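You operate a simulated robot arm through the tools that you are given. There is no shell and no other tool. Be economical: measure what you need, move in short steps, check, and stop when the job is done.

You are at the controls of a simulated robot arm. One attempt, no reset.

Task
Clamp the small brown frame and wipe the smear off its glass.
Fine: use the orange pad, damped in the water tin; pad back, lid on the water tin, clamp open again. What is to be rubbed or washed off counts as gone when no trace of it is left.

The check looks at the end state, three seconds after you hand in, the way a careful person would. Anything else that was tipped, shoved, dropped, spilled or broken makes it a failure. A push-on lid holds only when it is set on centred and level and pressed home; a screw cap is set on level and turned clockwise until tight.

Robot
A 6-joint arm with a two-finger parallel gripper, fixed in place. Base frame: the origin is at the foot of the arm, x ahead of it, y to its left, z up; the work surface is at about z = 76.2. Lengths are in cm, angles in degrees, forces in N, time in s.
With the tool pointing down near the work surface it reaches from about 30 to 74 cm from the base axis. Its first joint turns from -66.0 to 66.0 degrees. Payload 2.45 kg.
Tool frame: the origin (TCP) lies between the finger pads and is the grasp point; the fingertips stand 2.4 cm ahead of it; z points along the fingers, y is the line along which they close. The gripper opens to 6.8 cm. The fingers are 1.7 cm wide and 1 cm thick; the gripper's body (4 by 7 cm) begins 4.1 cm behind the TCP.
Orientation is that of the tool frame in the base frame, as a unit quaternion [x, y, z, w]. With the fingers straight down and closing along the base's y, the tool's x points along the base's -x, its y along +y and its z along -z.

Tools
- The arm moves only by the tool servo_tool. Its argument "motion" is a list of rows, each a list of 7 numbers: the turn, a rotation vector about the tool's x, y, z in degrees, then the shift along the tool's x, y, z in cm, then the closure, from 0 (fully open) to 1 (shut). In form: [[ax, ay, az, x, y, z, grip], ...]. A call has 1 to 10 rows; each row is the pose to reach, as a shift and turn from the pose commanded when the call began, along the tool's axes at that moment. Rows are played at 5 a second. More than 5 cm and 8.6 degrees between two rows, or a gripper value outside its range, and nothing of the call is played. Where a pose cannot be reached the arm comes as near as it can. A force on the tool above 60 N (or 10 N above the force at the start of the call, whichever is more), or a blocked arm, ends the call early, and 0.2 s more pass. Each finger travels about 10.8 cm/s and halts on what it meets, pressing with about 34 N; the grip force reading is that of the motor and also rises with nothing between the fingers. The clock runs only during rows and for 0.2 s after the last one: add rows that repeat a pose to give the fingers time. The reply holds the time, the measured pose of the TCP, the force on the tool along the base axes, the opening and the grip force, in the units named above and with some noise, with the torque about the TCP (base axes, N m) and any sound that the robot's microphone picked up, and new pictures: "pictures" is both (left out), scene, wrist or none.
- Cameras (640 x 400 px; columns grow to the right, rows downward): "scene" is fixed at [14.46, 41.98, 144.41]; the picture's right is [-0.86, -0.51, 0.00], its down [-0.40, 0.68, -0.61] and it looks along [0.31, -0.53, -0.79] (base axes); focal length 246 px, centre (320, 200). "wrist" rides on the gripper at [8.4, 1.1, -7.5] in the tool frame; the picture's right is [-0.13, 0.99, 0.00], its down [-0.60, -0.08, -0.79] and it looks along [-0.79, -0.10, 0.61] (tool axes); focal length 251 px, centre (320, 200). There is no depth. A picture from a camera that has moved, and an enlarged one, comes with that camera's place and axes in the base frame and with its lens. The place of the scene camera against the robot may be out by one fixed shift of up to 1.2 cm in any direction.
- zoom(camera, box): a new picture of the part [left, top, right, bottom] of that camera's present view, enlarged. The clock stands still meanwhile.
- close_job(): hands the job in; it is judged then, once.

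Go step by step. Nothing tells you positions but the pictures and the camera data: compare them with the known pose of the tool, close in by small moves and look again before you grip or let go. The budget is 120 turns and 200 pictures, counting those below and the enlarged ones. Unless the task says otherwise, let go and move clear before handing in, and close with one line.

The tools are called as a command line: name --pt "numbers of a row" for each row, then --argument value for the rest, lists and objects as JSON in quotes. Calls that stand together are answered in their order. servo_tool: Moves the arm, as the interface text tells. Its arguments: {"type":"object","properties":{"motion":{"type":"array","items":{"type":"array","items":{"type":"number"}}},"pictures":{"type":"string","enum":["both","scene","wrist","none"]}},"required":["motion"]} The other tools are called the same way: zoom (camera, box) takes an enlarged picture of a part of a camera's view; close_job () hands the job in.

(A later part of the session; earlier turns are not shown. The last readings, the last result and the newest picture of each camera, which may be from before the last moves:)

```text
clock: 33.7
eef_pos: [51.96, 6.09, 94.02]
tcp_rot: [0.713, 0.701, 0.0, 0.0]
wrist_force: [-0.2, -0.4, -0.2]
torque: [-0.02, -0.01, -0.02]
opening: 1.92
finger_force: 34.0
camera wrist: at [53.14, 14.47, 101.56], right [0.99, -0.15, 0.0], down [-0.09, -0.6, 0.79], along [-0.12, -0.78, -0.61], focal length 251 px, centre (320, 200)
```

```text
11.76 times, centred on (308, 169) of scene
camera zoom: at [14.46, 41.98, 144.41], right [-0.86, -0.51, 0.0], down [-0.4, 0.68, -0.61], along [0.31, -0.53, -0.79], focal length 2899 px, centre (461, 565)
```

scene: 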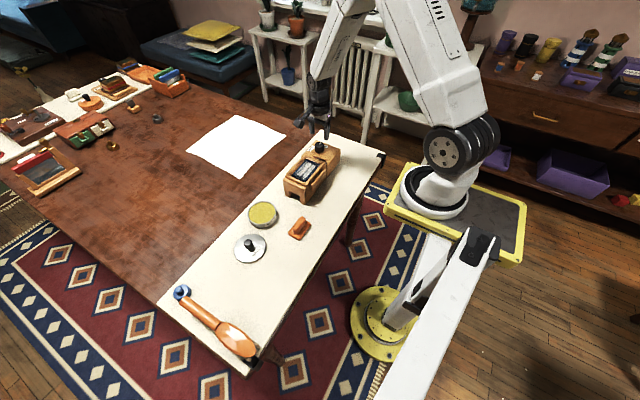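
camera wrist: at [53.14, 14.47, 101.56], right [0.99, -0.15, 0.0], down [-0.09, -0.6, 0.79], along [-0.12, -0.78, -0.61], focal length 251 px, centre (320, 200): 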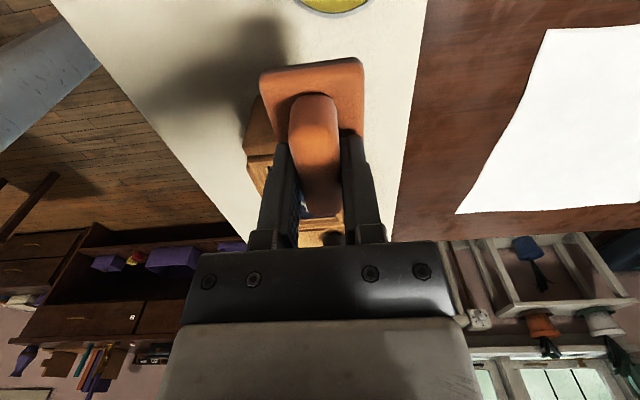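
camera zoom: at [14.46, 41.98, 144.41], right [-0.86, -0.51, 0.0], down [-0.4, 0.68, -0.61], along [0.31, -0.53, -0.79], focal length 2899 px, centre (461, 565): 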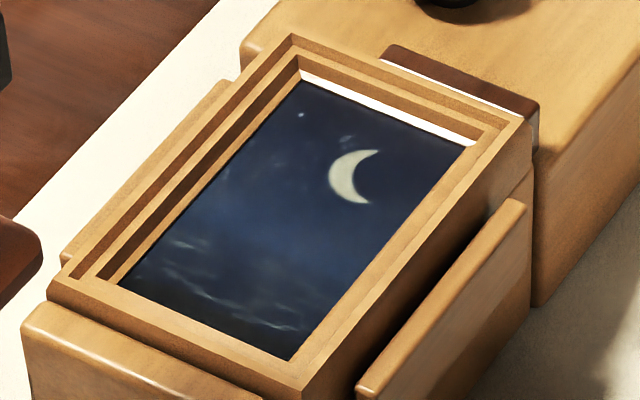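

There are faint wisps that could be painted clouds or traces. I'll do a second, wider rub and compare.

servo_tool --pt "0 0 0 -4 -1 0 0.8" --pt "0 0 0 -8 -2 0 0.8" --pt "0 0 0 -12.3 -3.2 0 0.8" --pt "0 0 0 -12.5 -3.2 3 0.8" --pt "0 0 0 -12.5 -3.2 4.5 0.8" --pt "0 0 0 -12.5 -3.2 5.1 0.8" --pt "0 0 0 -11.8 -3.7 5.1 0.8" --pt "0 0 0 -11.3 -3.8 5.1 0.8" --pt "0 0 0 -12.2 -3.8 5.1 0.8" --pt "0 0 0 -13.2 -3.8 5.1 0.8" --pictures "none"

servo_tool --pt "0 0 0 -0.6 0 0 0.8" --pt "0 0 0 -0.6 0.6 0 0.8" --pt "0 0 0 -0.6 1.2 0 0.8" --pt "0 0 0 0.4 1.2 0 0.8" --pt "0 0 0 1.4 1.2 0 0.8" --pt "0 0 0 2 1.2 0 0.8" --pt "0 0 0 2 0.6 0 0.8" --pt "0 0 0 2 0 0 0.8" --pt "0 0 0 1 0.5 0 0.8" --pictures "wrist"

```text
clock: 35.9
eef_pos: [47.91, -6.97, 88.92]
tcp_rot: [0.713, 0.701, 0.0, 0.0]
wrist_force: [-0.8, 21.2, 42.3]
torque: [0.5, 0.02, 0.02]
opening: 1.93
finger_force: 34.2
```

```text
clock: 37.9
eef_pos: [48.23, -6.07, 88.91]
tcp_rot: [0.713, 0.701, 0.0, -0.003]
wrist_force: [-5.2, 15.5, 33.4]
torque: [0.37, 0.0, 0.03]
opening: 1.9
finger_force: 34.2
camera wrist: at [49.4, 2.27, 96.51], right [0.99, -0.15, 0.0], down [-0.09, -0.6, 0.79], along [-0.12, -0.78, -0.61], focal length 251 px, centre (320, 200)
```

wrist: 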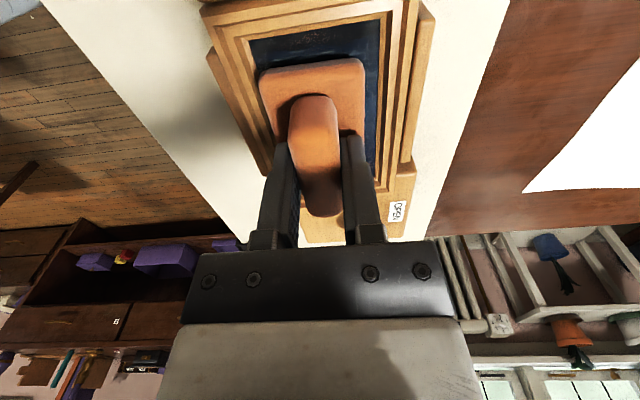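

I'll lift off, move toward the pad's home spot, and inspect the glass.

servo_tool --pt "0 0 0 0 0 -1.5 0.8" --pt "0 0 0 0 0 -4 0.8" --pt "0 0 0 4 -2 -4 0.8" --pt "0 0 0 8 -4 -4 0.8" --pt "0 0 0 12 -6 -4 0.8" --pt "0 0 0 15.8 -7.9 -4 0.8" --pt "0 0 0 15.8 -7.9 -4 0.8" --pictures "wrist"

zoom --camera "scene" --box '[288, 152, 328, 186]'

```text
clock: 39.5
eef_pos: [41.0, 9.64, 93.29]
tcp_rot: [0.713, 0.701, 0.0, 0.0]
wrist_force: [0.4, 0.2, -1.2]
torque: [0.01, -0.02, 0.01]
opening: 1.91
finger_force: 33.1
camera wrist: at [42.1, 18.02, 100.84], right [0.99, -0.15, 0.0], down [-0.09, -0.6, 0.79], along [-0.12, -0.78, -0.61], focal length 251 px, centre (320, 200)
```

wrist: 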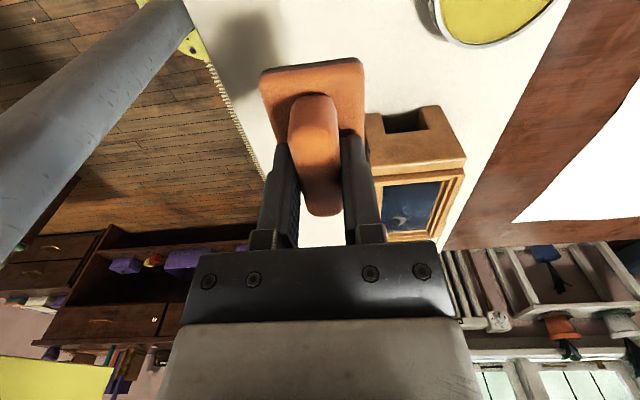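

```text
11.76 times, centred on (308, 169) of scene
camera zoom: at [14.46, 41.98, 144.41], right [-0.86, -0.51, 0.0], down [-0.4, 0.68, -0.61], along [0.31, -0.53, -0.79], focal length 2899 px, centre (461, 565)
```

zoom: 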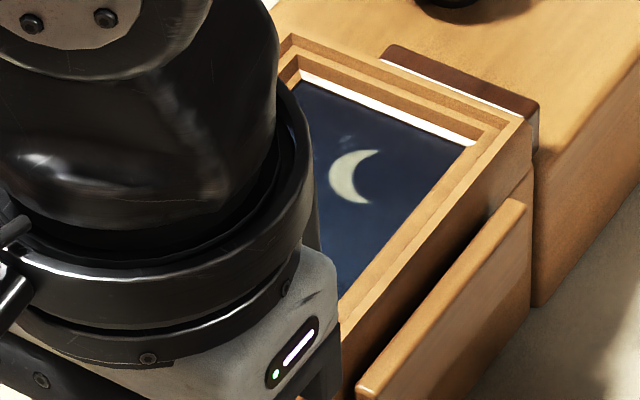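

The arm blocks the view, so I'll step aside to look.

servo_tool --pt "0 0 0 0 4 0 0.8" --pt "0 0 0 -1 8 0 0.8" --pt "0 0 0 -2 12 -1 0.8" --pt "0 0 0 -2 12 -1 0.8" --pictures "none"

zoom --camera "scene" --box '[288, 152, 328, 186]'

```text
clock: 40.5
eef_pos: [53.01, 7.4, 93.96]
tcp_rot: [0.713, 0.701, 0.0, 0.0]
wrist_force: [-0.2, 0.7, -0.4]
torque: [0.02, 0.01, 0.01]
opening: 1.92
finger_force: 33.9
```

```text
11.76 times, centred on (308, 169) of scene
camera zoom: at [14.46, 41.98, 144.41], right [-0.86, -0.51, 0.0], down [-0.4, 0.68, -0.61], along [0.31, -0.53, -0.79], focal length 2899 px, centre (461, 565)
```

zoom: 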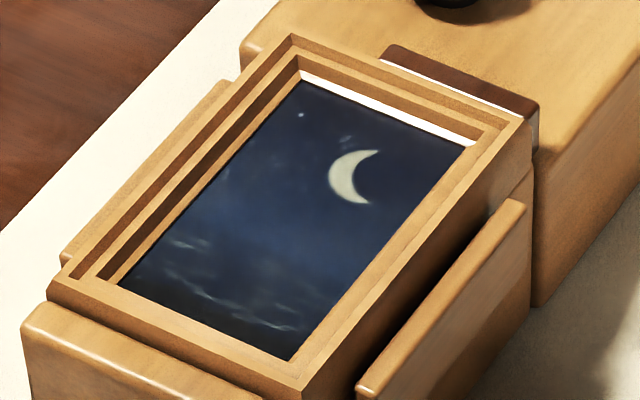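

The wisps are identical after the second rub, so they are part of the painting. Now I'll return the pad to its original spot.

servo_tool --pt "0 0 0 0.8 -4.3 0 0.8" --pt "0 0 0 1.6 -8.6 0 0.8" --pt "0 0 0 2.46 -12.68 0 0.8" --pt "0 0 0 2.46 -12.68 4 0.8" --pt "0 0 0 2.46 -12.68 8 0.8" --pt "0 0 0 2.46 -12.68 11.5 0.8" --pt "0 0 0 2.46 -12.68 11.5 0.8" --pictures "wrist"

```text
clock: 42.1
eef_pos: [40.19, 10.24, 82.12]
tcp_rot: [0.713, 0.701, 0.001, 0.0]
wrist_force: [0.3, 0.2, -0.2]
torque: [0.0, -0.02, -0.01]
opening: 1.9
finger_force: 34.0
camera wrist: at [41.26, 18.59, 89.66], right [0.99, -0.15, 0.0], down [-0.09, -0.6, 0.79], along [-0.12, -0.78, -0.61], focal length 251 px, centre (320, 200)
```

wrist: 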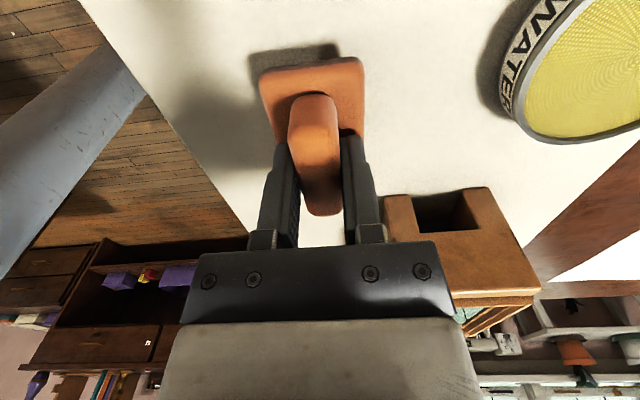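

servo_tool --pt "0 0 0 -0.1 0.15 0.8 0.8" --pt "0 0 0 -0.1 0.15 1.4 0.8" --pt "0 0 0 -0.1 0.15 1.55 0.8" --pt "0 0 0 -0.1 0.15 1.55 0.8" --pictures "none"

```text
clock: 43.1
eef_pos: [40.14, 9.94, 80.82]
tcp_rot: [0.713, 0.701, -0.001, 0.001]
wrist_force: [1.0, -0.3, -1.1]
torque: [0.03, 0.0, -0.01]
opening: 1.91
finger_force: 34.2
```

servo_tool --pt "0 0 0 0 0.1 0.15 0.8" --pt "0 0 0 0 0.1 0.3 0.8" --pt "0 0 0 0 0.1 0.3 0.8" --pictures "wrist"

```text
clock: 43.9
eef_pos: [40.41, 9.99, 80.51]
tcp_rot: [0.713, 0.701, 0.0, -0.001]
wrist_force: [-0.3, 0.2, 0.0]
torque: [0.0, 0.0, 0.01]
opening: 1.92
finger_force: 34.1
camera wrist: at [41.47, 18.43, 88.11], right [0.99, -0.15, 0.0], down [-0.09, -0.6, 0.79], along [-0.12, -0.78, -0.61], focal length 251 px, centre (320, 200)
```

wrist: 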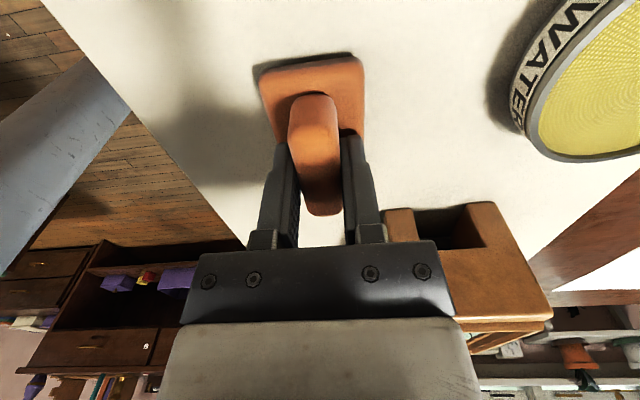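

servo_tool --pt "0 0 0 0 0 0.1 0.8" --pt "0 0 0 0 0 0.2 0.8" --pt "0 0 0 0 0 0.2 0.8" --pictures "none"

```text
clock: 44.7
eef_pos: [40.36, 9.97, 80.38]
tcp_rot: [0.713, 0.701, 0.0, 0.0]
wrist_force: [0.4, -0.4, -0.6]
torque: [0.02, -0.01, -0.02]
opening: 1.88
finger_force: 33.2
```

servo_tool --pt "0 0 0 0 0 0.1 0.8" --pt "0 0 0 0 0 0.2 0.8" --pt "0 0 0 0 0 0.2 0.8" --pictures "none"

```text
clock: 45.5
eef_pos: [40.37, 10.13, 80.21]
tcp_rot: [0.713, 0.701, 0.0, 0.0]
wrist_force: [-0.1, 0.3, -1.4]
torque: [0.01, -0.01, 0.05]
opening: 1.91
finger_force: 33.9
```

servo_tool --pt "0 0 0 0 0 0.1 0.8" --pt "0 0 0 0 0 0.2 0.8" --pt "0 0 0 0 0 0.2 0.8" --pictures "wrist"

zoom --camera "scene" --box '[260, 190, 340, 250]'

```text
clock: 46.3
eef_pos: [40.39, 10.16, 79.97]
tcp_rot: [0.714, 0.701, 0.002, 0.0]
wrist_force: [-8.7, 0.0, 49.8]
torque: [0.0, 0.2, 0.0]
opening: 1.93
finger_force: 34.2
camera wrist: at [41.48, 18.46, 87.62], right [0.99, -0.15, 0.0], down [-0.09, -0.6, 0.79], along [-0.12, -0.78, -0.61], focal length 251 px, centre (320, 200)
```

wrist: 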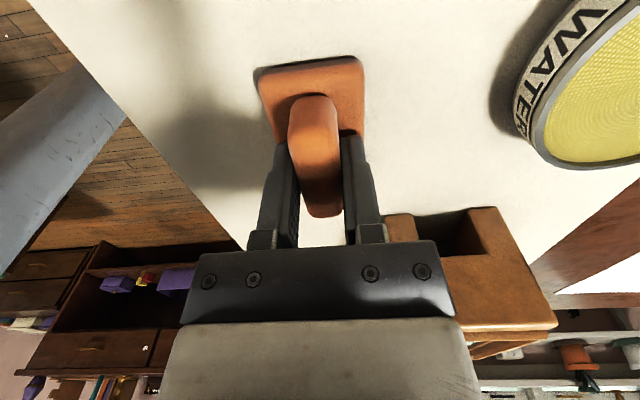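

```text
6.67 times, centred on (300, 220) of scene
camera zoom: at [14.38, 41.96, 144.43], right [-0.86, -0.51, 0.0], down [-0.4, 0.68, -0.61], along [0.31, -0.53, -0.79], focal length 1643 px, centre (453, 67)
```

zoom: 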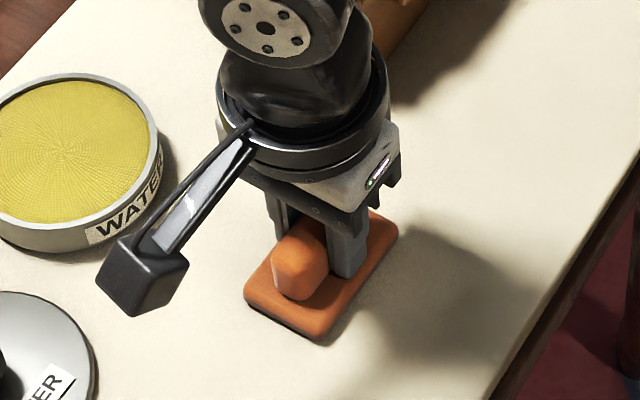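

The pad is on the table in its original place. I'll ease, release and lift clear.

servo_tool --pt "0 0 0 0 0 -0.25 0.8" --pt "0 0 0 0 0 -0.3 0.4" --pt "0 0 0 0 0 -0.3 0.1" --pt "0 0 0 0 0 -0.3 0" --pt "0 0 0 0 0 -2.5 0" --pt "0 0 0 2 0 -6 0" --pt "0 0 0 5 0 -10 0" --pt "0 0 0 8 0 -12 0" --pt "0 0 0 8 0 -12 0" --pictures "wrist"

zoom --camera "scene" --box '[220, 130, 380, 270]'

```text
clock: 48.3
eef_pos: [40.55, 18.07, 91.93]
tcp_rot: [0.714, 0.701, 0.0, 0.0]
wrist_force: [-1.1, -0.5, 0.8]
torque: [-0.01, -0.02, 0.06]
opening: 6.79
finger_force: 0.0
camera wrist: at [41.65, 26.39, 99.48], right [0.99, -0.15, 0.0], down [-0.09, -0.6, 0.79], along [-0.12, -0.78, -0.61], focal length 251 px, centre (320, 200)
```

wrist: 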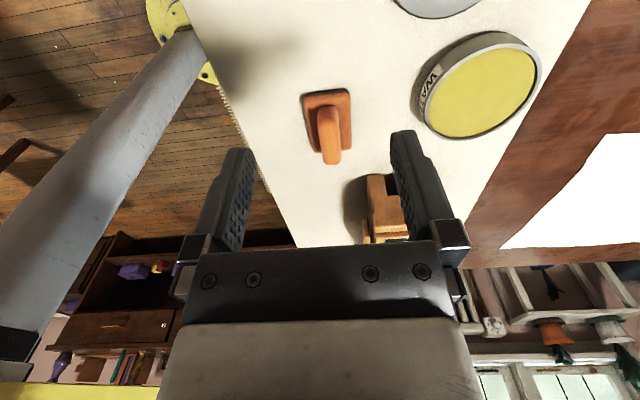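

```text
2.86 times, centred on (300, 200) of scene
camera zoom: at [14.46, 41.98, 144.41], right [-0.86, -0.51, 0.0], down [-0.4, 0.68, -0.61], along [0.31, -0.53, -0.79], focal length 704 px, centre (377, 200)
```

zoom: 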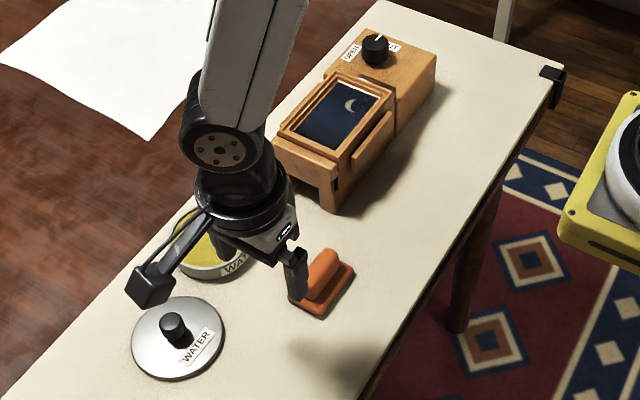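

The pad is back and the glass looks clean. Next I'll move to view the lid and tin.

servo_tool --pt "0 0 0 3 2.5 -1 0" --pt "0 0 0 6 5 -2 0" --pt "0 0 0 9 7.5 -3 0" --pt "0 0 0 11 10 -4 0" --pt "0 0 0 11 10 -4 0" --pictures "wrist"

zoom --camera "wrist" --box '[220, 0, 420, 125]'

```text
clock: 49.5
eef_pos: [50.45, 28.84, 95.77]
tcp_rot: [0.713, 0.701, 0.0, 0.001]
wrist_force: [0.5, -0.1, -0.6]
torque: [-0.02, 0.03, -0.03]
opening: 6.81
finger_force: 0.1
camera wrist: at [51.71, 37.13, 103.3], right [0.99, -0.15, 0.0], down [-0.09, -0.6, 0.79], along [-0.12, -0.78, -0.61], focal length 251 px, centre (320, 200)
```

wrist: 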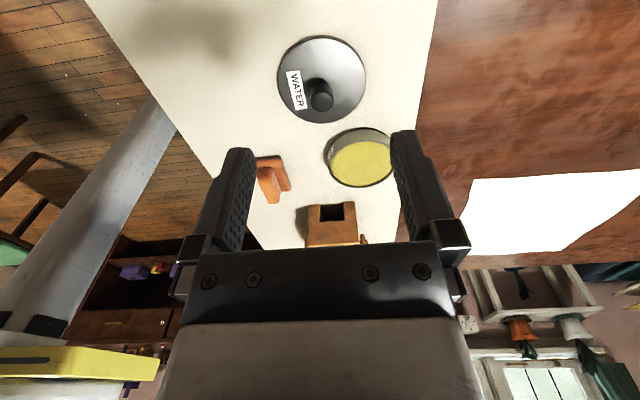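

```text
3.20 times, centred on (320, 62) of wrist
camera zoom: at [51.71, 37.13, 103.3], right [0.99, -0.15, 0.0], down [-0.09, -0.6, 0.79], along [-0.12, -0.78, -0.61], focal length 805 px, centre (320, 640)
```

zoom: 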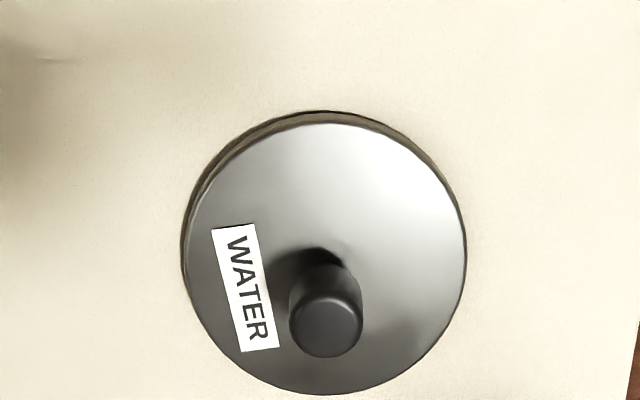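

zoom --camera "wrist" --box '[300, 110, 420, 200]'

```text
4.44 times, centred on (360, 155) of wrist
camera zoom: at [51.71, 37.13, 103.3], right [0.99, -0.15, 0.0], down [-0.09, -0.6, 0.79], along [-0.12, -0.78, -0.61], focal length 1118 px, centre (142, 400)
```

zoom: 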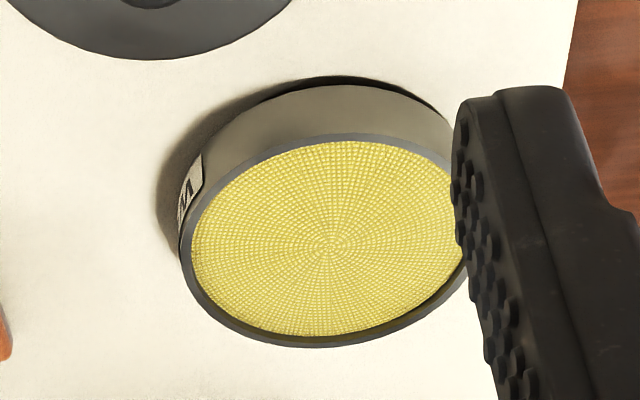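

The mesh centre gives the tin at about (53.8,12.2). I'll take a closer look to refine that.

servo_tool --pt "0 0 0 -4 1 1 0" --pt "0 0 0 -8 2 2 0" --pt "0 0 0 -12 3 4 0" --pt "0 0 0 -14.9 3.1 7 0" --pt "0 0 0 -14.9 3.1 7.8 0" --pt "0 0 0 -14.9 3.1 7.8 0" --pictures "none"

zoom --camera "wrist" --box '[220, 0, 420, 200]'

```text
clock: 50.9
eef_pos: [53.47, 13.82, 87.96]
tcp_rot: [0.713, 0.701, 0.0, 0.0]
wrist_force: [-0.4, -0.3, 0.4]
torque: [0.0, 0.0, 0.0]
opening: 6.81
finger_force: 0.0
```

```text
2.00 times, centred on (320, 100) of wrist
camera zoom: at [54.63, 22.24, 95.51], right [0.99, -0.15, 0.0], down [-0.09, -0.6, 0.79], along [-0.12, -0.78, -0.61], focal length 503 px, centre (320, 400)
```

zoom: 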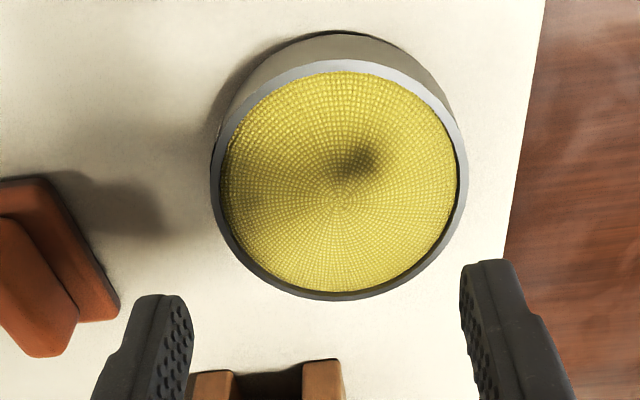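

The tin centre is (53.85,12.2), rim radius about 4.45. Now a close look at the lid from the same geometry.

servo_tool --pt "0 0 0 4 -1.2 0 0" --pt "0 0 0 8 -2.4 0 0" --pt "0 0 0 11.2 -3.6 0 0" --pt "0 0 0 11.2 -3.6 0 0" --pictures "none"

zoom --camera "wrist" --box '[220, 0, 420, 200]'

```text
clock: 51.9
eef_pos: [50.27, 25.24, 88.27]
tcp_rot: [0.713, 0.701, 0.0, 0.0]
wrist_force: [-0.6, -0.3, 0.3]
torque: [0.04, -0.03, -0.03]
opening: 6.82
finger_force: 0.0
```

```text
2.00 times, centred on (320, 100) of wrist
camera zoom: at [51.44, 33.59, 95.72], right [0.99, -0.15, 0.0], down [-0.09, -0.6, 0.79], along [-0.12, -0.78, -0.61], focal length 503 px, centre (320, 400)
```

zoom: 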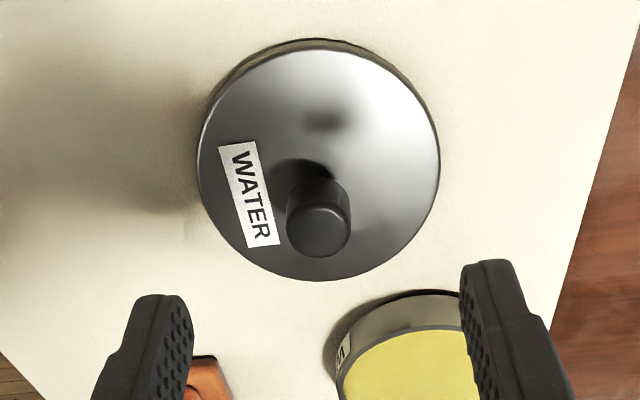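

The lid centre is (49.9,23.3), with the knob top at z≈80.2. I'll descend over the knob and look before closing.

servo_tool --pt "0 0 0 -1.9 -0.37 2 0" --pt "0 0 0 -1.9 -0.37 5 0" --pt "0 0 0 -1.9 -0.37 7.2 0" --pt "0 0 0 -1.9 -0.37 7.8 0" --pt "0 0 0 -1.9 -0.37 7.8 0" --pictures "wrist"

zoom --camera "scene" --box '[210, 200, 310, 275]'

```text
clock: 53.1
eef_pos: [49.84, 23.25, 80.22]
tcp_rot: [0.713, 0.701, 0.0, 0.0]
wrist_force: [0.1, 0.2, 0.7]
torque: [-0.02, -0.01, 0.0]
opening: 6.8
finger_force: 0.3
camera wrist: at [50.98, 31.6, 87.81], right [0.99, -0.15, 0.0], down [-0.09, -0.6, 0.79], along [-0.12, -0.78, -0.61], focal length 251 px, centre (320, 200)
```

wrist: 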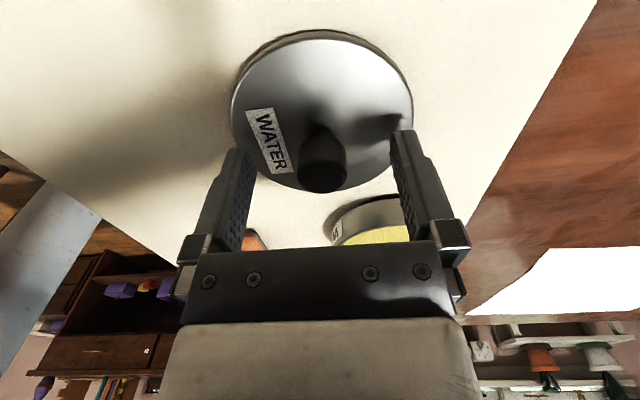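

```text
5.33 times, centred on (260, 238) of scene
camera zoom: at [14.46, 41.98, 144.41], right [-0.86, -0.51, 0.0], down [-0.4, 0.68, -0.61], along [0.31, -0.53, -0.79], focal length 1314 px, centre (640, 0)
```

zoom: 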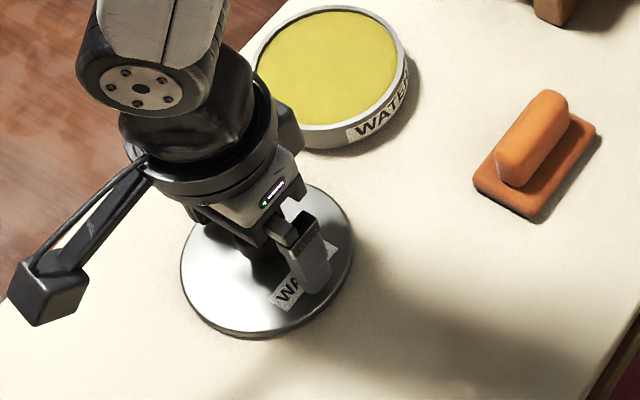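

The knob is centred between the fingers. Closing now.

servo_tool --pt "0 0 0 0 0 0 0.3" --pt "0 0 0 0 0 0 0.5" --pt "0 0 0 0 0 0 0.6" --pt "0 0 0 0 0 0 0.75" --pt "0 0 0 0 0 0 0.75" --pictures "none"

servo_tool --pt "0 0 0 0 0 -1 0.75" --pt "0 0 0 0 0 -3 0.75" --pt "0 0 0 0 0 -6 0.75" --pt "0 0 0 0 0 -6 0.75" --pictures "wrist"

zoom --camera "scene" --box '[210, 185, 310, 260]'

```text
clock: 54.3
eef_pos: [49.8, 23.27, 80.28]
tcp_rot: [0.713, 0.701, 0.0, 0.0]
wrist_force: [-0.5, 0.7, 2.4]
torque: [-0.04, 0.01, 0.0]
opening: 2.3
finger_force: 34.4
```

```text
clock: 55.3
eef_pos: [49.44, 23.45, 86.34]
tcp_rot: [0.713, 0.701, -0.001, -0.001]
wrist_force: [-0.3, 0.4, 0.4]
torque: [-0.03, 0.0, -0.04]
opening: 2.32
finger_force: 34.1
camera wrist: at [50.72, 31.76, 93.82], right [0.99, -0.15, 0.0], down [-0.09, -0.6, 0.79], along [-0.12, -0.78, -0.61], focal length 251 px, centre (320, 200)
```

wrist: 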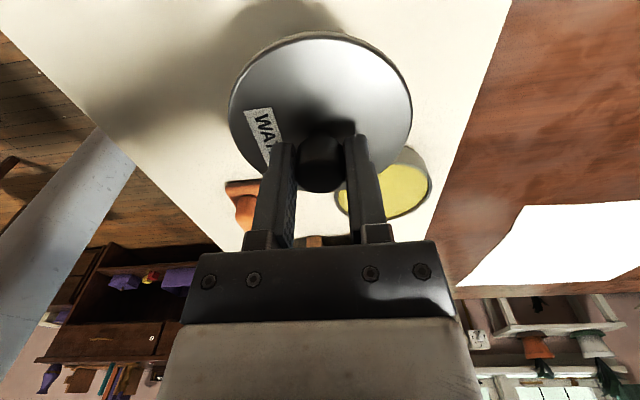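

```text
5.33 times, centred on (260, 222) of scene
camera zoom: at [14.46, 41.98, 144.41], right [-0.86, -0.51, 0.0], down [-0.4, 0.68, -0.61], along [0.31, -0.53, -0.79], focal length 1314 px, centre (640, 80)
```

zoom: 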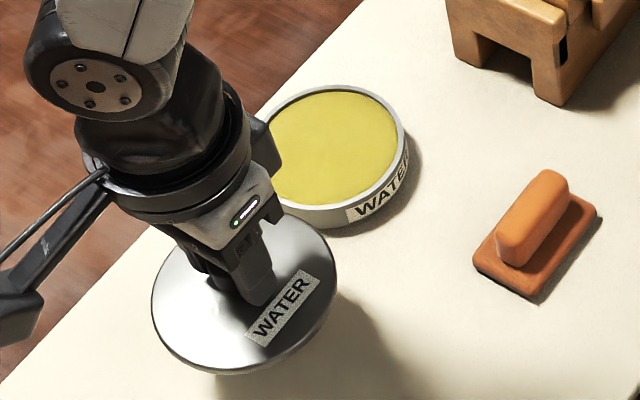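

The lid is held level and centred on the TCP. I'll move above the tin.

servo_tool --pt "0 0 0 -4 1.5 0 0.75" --pt "0 0 0 -8 3 0 0.75" --pt "0 0 0 -11 4.25 0 0.75" --pt "0 0 0 -11 4.25 1.5 0.75" --pt "0 0 0 -11 4.25 1.5 0.75" --pictures "wrist"

zoom --camera "scene" --box '[220, 170, 320, 245]'

```text
clock: 56.5
eef_pos: [53.91, 12.05, 84.98]
tcp_rot: [0.713, 0.701, -0.001, 0.0]
wrist_force: [-0.5, -0.6, -0.3]
torque: [0.02, 0.01, -0.01]
opening: 2.29
finger_force: 34.0
camera wrist: at [55.09, 20.37, 92.6], right [0.99, -0.15, 0.0], down [-0.09, -0.6, 0.79], along [-0.12, -0.78, -0.61], focal length 251 px, centre (320, 200)
```

wrist: 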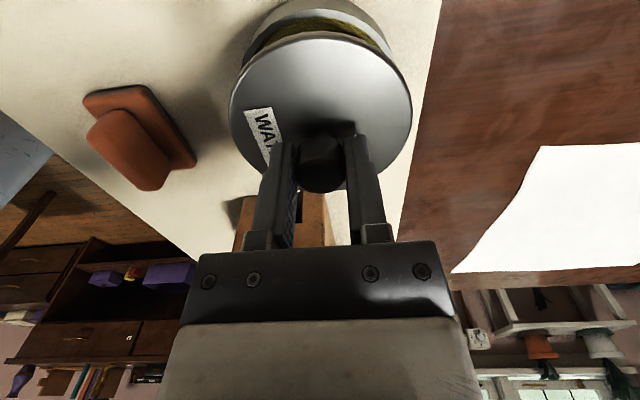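

```text
5.33 times, centred on (270, 208) of scene
camera zoom: at [14.46, 41.98, 144.41], right [-0.86, -0.51, 0.0], down [-0.4, 0.68, -0.61], along [0.31, -0.53, -0.79], focal length 1314 px, centre (587, 160)
```

zoom: 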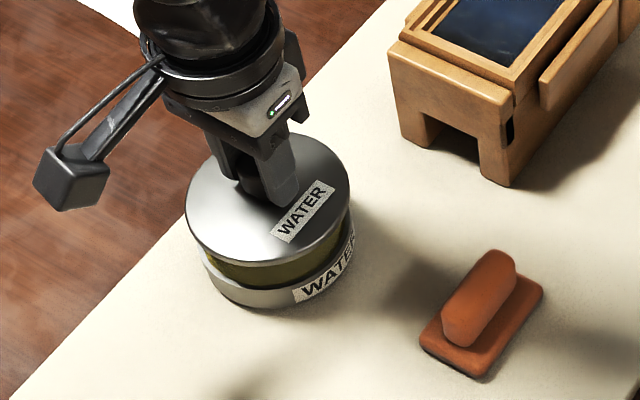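

The alignment matches in the scene view. I'll lower to just above the rim and check again.

servo_tool --pt "0 0 0 0 0 0.8 0.75" --pt "0 0 0 0 0 1.6 0.75" --pt "0 0 0 0 0 1.9 0.75" --pt "0 0 0 0 0 1.9 0.75" --pictures "wrist"

zoom --camera "scene" --box '[235, 185, 295, 235]'

```text
clock: 57.5
eef_pos: [53.94, 12.04, 82.99]
tcp_rot: [0.713, 0.701, -0.001, 0.0]
wrist_force: [0.9, -0.3, -1.5]
torque: [-0.02, 0.02, 0.02]
opening: 2.31
finger_force: 34.4
camera wrist: at [55.05, 20.47, 90.6], right [0.99, -0.15, 0.0], down [-0.09, -0.6, 0.79], along [-0.12, -0.78, -0.61], focal length 251 px, centre (320, 200)
```

wrist: 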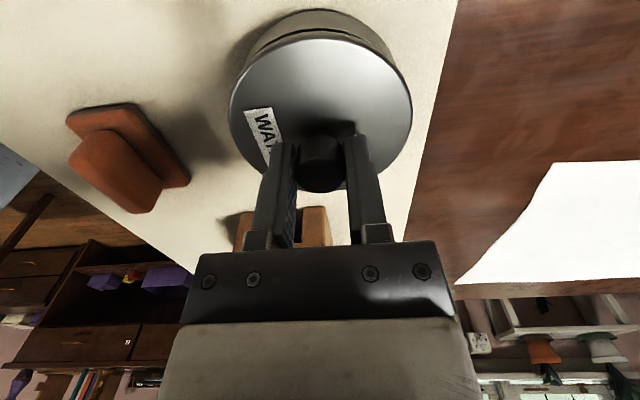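

```text
8.00 times, centred on (265, 210) of scene
camera zoom: at [14.46, 41.98, 144.41], right [-0.86, -0.51, 0.0], down [-0.4, 0.68, -0.61], along [0.31, -0.53, -0.79], focal length 1972 px, centre (760, 120)
```

zoom: 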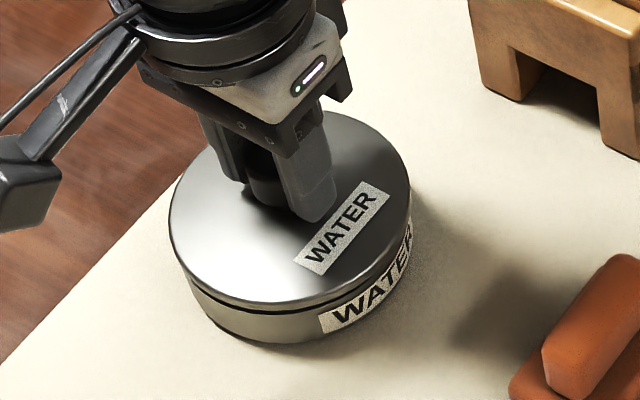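

It looks aligned. I'll lower onto the rim in small steps.

servo_tool --pt "0 0 0 0 0 0.15 0.75" --pt "0 0 0 0 0 0.3 0.75" --pt "0 0 0 0 0 0.4 0.75" --pt "0 0 0 0 0 0.4 0.75" --pictures "none"

```text
clock: 58.5
eef_pos: [53.78, 12.21, 82.54]
tcp_rot: [0.713, 0.701, -0.001, -0.001]
wrist_force: [-6.9, -5.9, 24.7]
torque: [-0.29, 0.14, 0.01]
opening: 2.32
finger_force: 34.1
```

Contact is roughly centred. I'll press a bit more.

servo_tool --pt "0 0 0 0 0 0.1 0.75" --pt "0 0 0 0 0 0.2 0.75" --pt "0 0 0 0 0 0.2 0.75" --pictures "wrist"

zoom --camera "scene" --box '[235, 185, 295, 235]'

```text
clock: 59.3
eef_pos: [53.79, 12.27, 82.44]
tcp_rot: [0.713, 0.701, 0.002, 0.0]
wrist_force: [-5.3, -2.4, 27.0]
torque: [-0.01, 0.11, 0.0]
opening: 2.3
finger_force: 34.0
camera wrist: at [54.96, 20.55, 89.97], right [0.99, -0.15, 0.0], down [-0.09, -0.6, 0.79], along [-0.11, -0.78, -0.61], focal length 251 px, centre (320, 200)
```

wrist: 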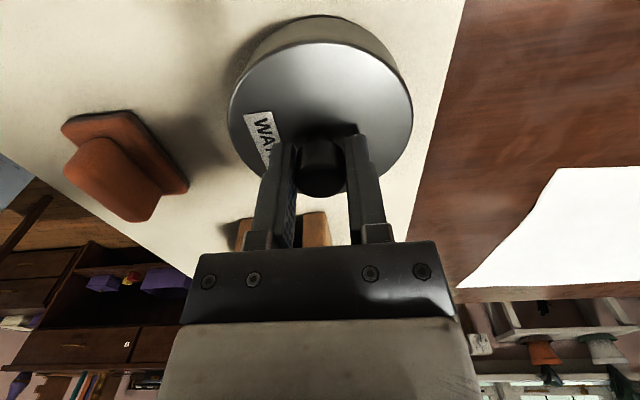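

```text
8.00 times, centred on (265, 210) of scene
camera zoom: at [14.4, 41.96, 144.43], right [-0.86, -0.51, 0.0], down [-0.4, 0.68, -0.61], along [0.31, -0.53, -0.79], focal length 1972 px, centre (760, 120)
```

zoom: 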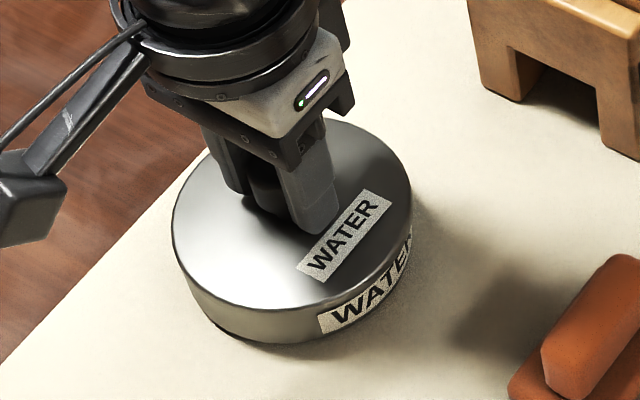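

The lid looks flush and is going down. Pressing further.

servo_tool --pt "0 0 0 0 0 0.1 0.75" --pt "0 0 0 0 0 0.2 0.75" --pt "0 0 0 0 0 0.25 0.75" --pt "0 0 0 0 0 0.25 0.75" --pictures "none"

```text
clock: 60.3
eef_pos: [53.89, 12.3, 82.14]
tcp_rot: [0.713, 0.701, 0.0, 0.001]
wrist_force: [-1.0, -4.1, 27.2]
torque: [-0.05, 0.01, 0.04]
opening: 2.28
finger_force: 34.1
```

Force stays at 27 N while it sinks, so either it's seating or the fingers are slipping. I'll release, close the fingers above the knob and press it from the top.

servo_tool --pt "0 0 0 0 0 -0.2 0.75" --pt "0 0 0 0 0 -0.2 0.4" --pt "0 0 0 0 0 -0.2 0.2" --pt "0 0 0 0 0 -2 0.2" --pt "0 0 0 0 0 -5 0.2" --pt "0 0 0 0 0 -6 0.6" --pt "0 0 0 0 0 -6 1" --pt "0 0 0 0 0 -6 1" --pictures "wrist"

zoom --camera "scene" --box '[235, 185, 295, 235]'

```text
clock: 62.1
eef_pos: [53.79, 12.14, 88.14]
tcp_rot: [0.713, 0.701, 0.0, 0.0]
wrist_force: [0.0, -0.6, -0.4]
torque: [0.0, 0.02, 0.0]
opening: 0.0
finger_force: 23.8
camera wrist: at [54.91, 20.57, 95.69], right [0.99, -0.15, 0.0], down [-0.09, -0.6, 0.79], along [-0.12, -0.78, -0.61], focal length 251 px, centre (320, 200)
```

wrist: 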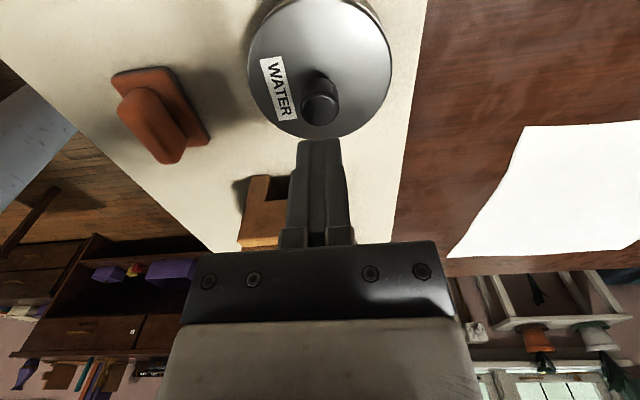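

```text
8.00 times, centred on (265, 210) of scene
camera zoom: at [14.46, 41.98, 144.41], right [-0.86, -0.51, 0.0], down [-0.4, 0.68, -0.61], along [0.31, -0.53, -0.79], focal length 1972 px, centre (760, 120)
```

zoom: 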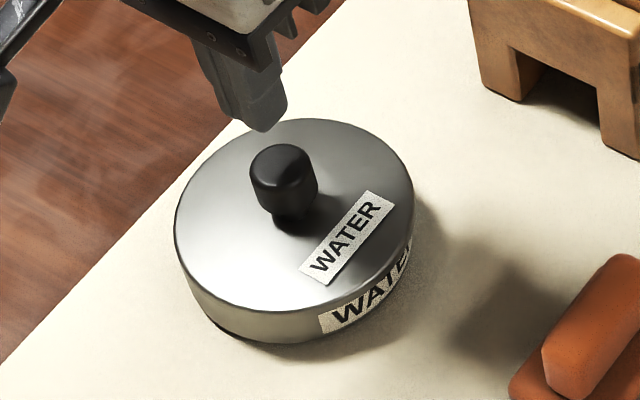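

The lid is on and level. Now I'll press the knob top with closed fingers.

servo_tool --pt "0 0 0 0 0 1.5 1" --pt "0 0 0 0 0 2.6 1" --pt "0 0 0 0 0 3.1 1" --pt "0 0 0 0 0 3.4 1" --pt "0 0 0 0 0 3.6 1" --pictures "wrist"

```text
clock: 63.3
eef_pos: [53.8, 12.21, 84.85]
tcp_rot: [0.713, 0.701, 0.0, 0.0]
wrist_force: [-15.7, -7.0, 47.6]
torque: [-0.18, 0.38, 0.02]
opening: 0.0
finger_force: 23.2
camera wrist: at [54.96, 20.57, 92.32], right [0.99, -0.15, 0.0], down [-0.09, -0.6, 0.79], along [-0.12, -0.78, -0.61], focal length 251 px, centre (320, 200)
```

wrist: 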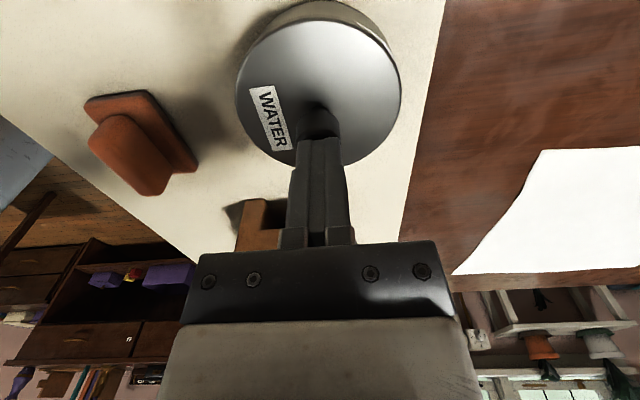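

47 N on the knob top. I'll push to the force limit and see whether it moves any further.

servo_tool --pt "0 0 0 0.05 0.1 0.05 1" --pt "0 0 0 0.05 0.1 0.1 1" --pt "0 0 0 0.05 0.1 0.15 1" --pt "0 0 0 0.05 0.1 0.15 1" --pictures "none"

zoom --camera "scene" --box '[235, 185, 295, 235]'

```text
clock: 63.8
eef_pos: [53.92, 12.15, 84.86]
tcp_rot: [0.713, 0.701, 0.002, 0.001]
wrist_force: [-2.8, -0.3, 12.9]
torque: [-0.01, 0.04, 0.03]
opening: 0.01
finger_force: 24.2
stopped in row 2: the force on the tool passed its limit at 62 N (the readings are from after the stop); the commanded pose is now the measured one
```

```text
8.00 times, centred on (265, 210) of scene
camera zoom: at [14.43, 41.97, 144.42], right [-0.86, -0.51, 0.0], down [-0.4, 0.68, -0.61], along [0.31, -0.53, -0.79], focal length 1972 px, centre (760, 120)
```

zoom: 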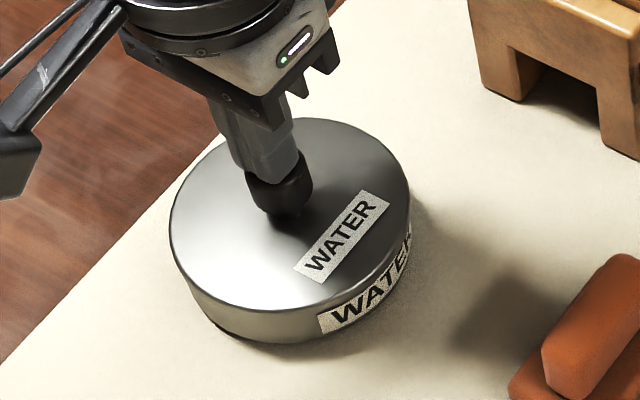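

It doesn't move at 62 N, so the lid is home. I'll lift, open up and inspect the seam.

servo_tool --pt "0 0 0 0 0 -2 1" --pt "0 0 0 4 0 -2 1" --pt "0 0 0 8 0 -2 0.5" --pt "0 0 0 11 0 -1 0.3" --pt "0 0 0 11 0 -1 0.3" --pictures "none"

zoom --camera "wrist" --box '[240, 70, 420, 190]'

```text
clock: 65.0
eef_pos: [54.04, 23.23, 85.94]
tcp_rot: [0.713, 0.701, 0.001, 0.001]
wrist_force: [-0.8, 0.4, 0.2]
torque: [0.04, -0.01, -0.02]
opening: 4.78
finger_force: 0.0
```

```text
3.33 times, centred on (330, 130) of wrist
camera zoom: at [55.31, 31.53, 93.47], right [0.99, -0.15, 0.0], down [-0.09, -0.6, 0.79], along [-0.12, -0.78, -0.61], focal length 838 px, centre (287, 433)
```

zoom: 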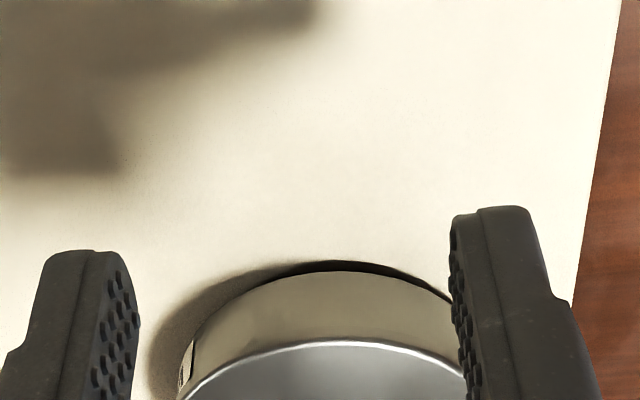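

The lid is flush with no gap. Next I'll return to the clamp knob.

servo_tool --pt "0 0 0 0 0 -4 0.3" --pt "0 0 0 -4.5 -0.4 -6 0.3" --pt "0 0 0 -9.2 -0.8 -7 0.3" --pt "0 0 0 -14 -1.3 -7 0.3" --pt "0 0 0 -18.8 -1.8 -7 0.3" --pt "0 0 0 -23.6 -2.3 -7 0.3" --pt "0 0 0 -28.4 -2.8 -7 0.3" --pt "0 0 0 -33.2 -3.3 -7 0.3" --pt "0 0 0 -38 -3.7 -7 0.3" --pt "0 0 0 -42.1 -3.95 -6 0.3" --pictures "none"

servo_tool --pt "0 0 0 0 0 0 0.3" --pt "0 0 0 0 0 0 0.3" --pictures "wrist"

```text
clock: 67.2
eef_pos: [49.28, -18.69, 91.6]
tcp_rot: [0.713, 0.701, 0.001, 0.0]
wrist_force: [-0.4, -1.0, 0.1]
torque: [0.03, 0.03, -0.02]
opening: 4.75
finger_force: 0.0
```

```text
clock: 67.8
eef_pos: [49.36, -18.75, 91.71]
tcp_rot: [0.713, 0.701, 0.0, 0.001]
wrist_force: [0.3, 0.0, 0.4]
torque: [-0.05, 0.02, 0.02]
opening: 4.76
finger_force: 0.1
camera wrist: at [50.48, -10.35, 99.15], right [0.99, -0.15, 0.0], down [-0.09, -0.6, 0.79], along [-0.12, -0.78, -0.61], focal length 251 px, centre (320, 200)
```

wrist: 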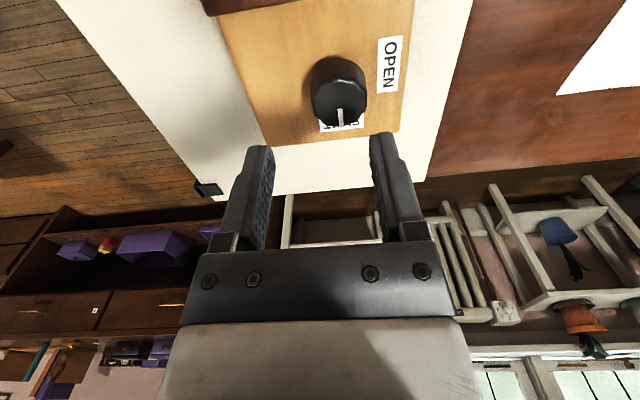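

I'm off by 1.5 cm in x. I'll correct, then descend around the knob.

servo_tool --pt "0 0 0 -0.2 1.5 0 0.3" --pt "0 0 0 -0.2 1.5 2 0.3" --pt "0 0 0 -0.2 1.5 2 0.3" --pictures "wrist"

```text
clock: 68.6
eef_pos: [50.88, -19.13, 89.58]
tcp_rot: [0.714, 0.701, 0.001, 0.001]
wrist_force: [-0.2, -0.4, -0.6]
torque: [-0.02, 0.03, 0.01]
opening: 4.77
finger_force: 0.0
camera wrist: at [52.06, -10.72, 97.18], right [0.99, -0.15, 0.0], down [-0.09, -0.6, 0.79], along [-0.12, -0.78, -0.61], focal length 251 px, centre (320, 200)
```

wrist: 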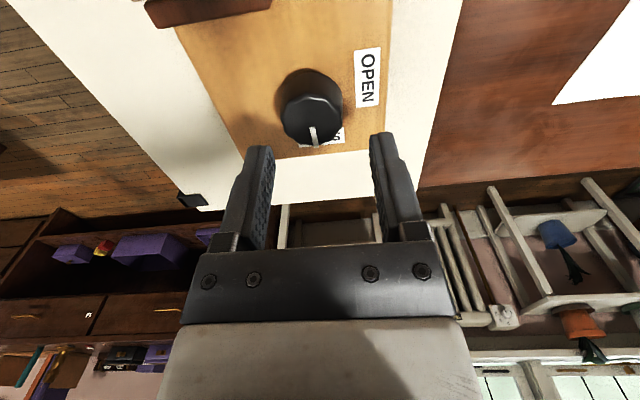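

Fine adjustment to (50.65,−19.0), then descend and grip.

servo_tool --pt "0 0 0 0.15 -0.25 1.5 0.3" --pt "0 0 0 0.15 -0.25 3.2 0.3" --pt "0 0 0 0.15 -0.25 4.3 0.3" --pt "0 0 0 0.15 -0.25 4.3 0.3" --pt "0 0 0 0.15 -0.25 4.3 0.42" --pt "0 0 0 0.15 -0.25 4.3 0.55" --pt "0 0 0 0.15 -0.25 4.3 0.55" --pictures "wrist"

```text
clock: 70.2
eef_pos: [50.6, -18.96, 85.38]
tcp_rot: [0.714, 0.7, 0.001, -0.002]
wrist_force: [-12.9, -2.5, 1.9]
torque: [0.0, 0.3, 0.06]
opening: 3.53
finger_force: 45.4
camera wrist: at [51.68, -10.63, 92.92], right [0.99, -0.15, 0.0], down [-0.09, -0.6, 0.79], along [-0.12, -0.78, -0.61], focal length 251 px, centre (320, 200)
```

wrist: 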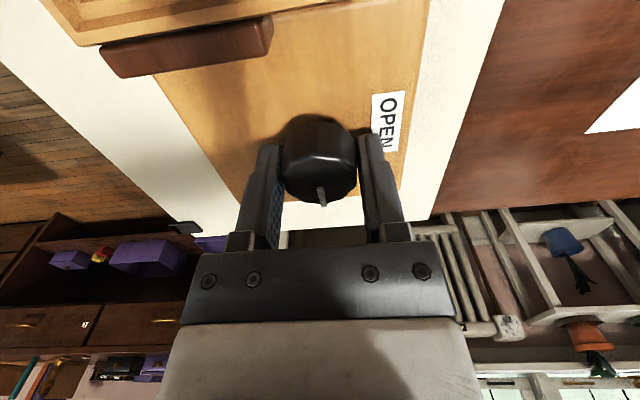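

Gripped. Turning counterclockwise, first 45°.

servo_tool --pt "0 0 0 0 -0.08 0 0.65" --pt "0 0 -8 0 -0.08 0 0.65" --pt "0 0 -16 0 -0.08 0 0.65" --pt "0 0 -24 0 -0.08 0 0.65" --pt "0 0 -32 0 -0.08 0 0.65" --pt "0 0 -40 0 -0.08 0 0.65" --pt "0 0 -45 0 -0.08 0 0.65" --pictures "none"

servo_tool --pt "0 0 -8 0 0 0 0.65" --pt "0 0 -16 0 0 0 0.65" --pt "0 0 -24 0 0 0 0.65" --pt "0 0 -32 0 0 0 0.65" --pt "0 0 -40 0 0 0 0.65" --pt "0 0 -46 0 0 0 0.65" --pt "0 0 -46 0 0 0 0.65" --pictures "wrist"

```text
clock: 71.8
eef_pos: [50.49, -18.95, 85.28]
tcp_rot: [0.39, 0.921, 0.001, 0.001]
wrist_force: [-8.0, -12.5, -0.4]
torque: [-0.24, 0.1, 0.02]
opening: 3.54
finger_force: 45.4
```

```text
clock: 73.4
eef_pos: [50.67, -18.87, 85.28]
tcp_rot: [0.0, 1.0, 0.0, 0.002]
wrist_force: [7.7, 0.5, -10.3]
torque: [0.05, -0.13, -0.16]
opening: 3.54
finger_force: 45.2
camera wrist: at [42.16, -17.74, 92.89], right [0.13, 0.99, 0.0], down [0.6, -0.08, 0.79], along [0.79, -0.1, -0.61], focal length 251 px, centre (320, 200)
```

wrist: 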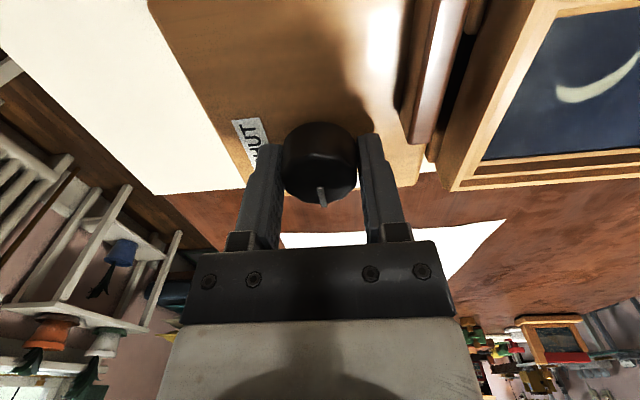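

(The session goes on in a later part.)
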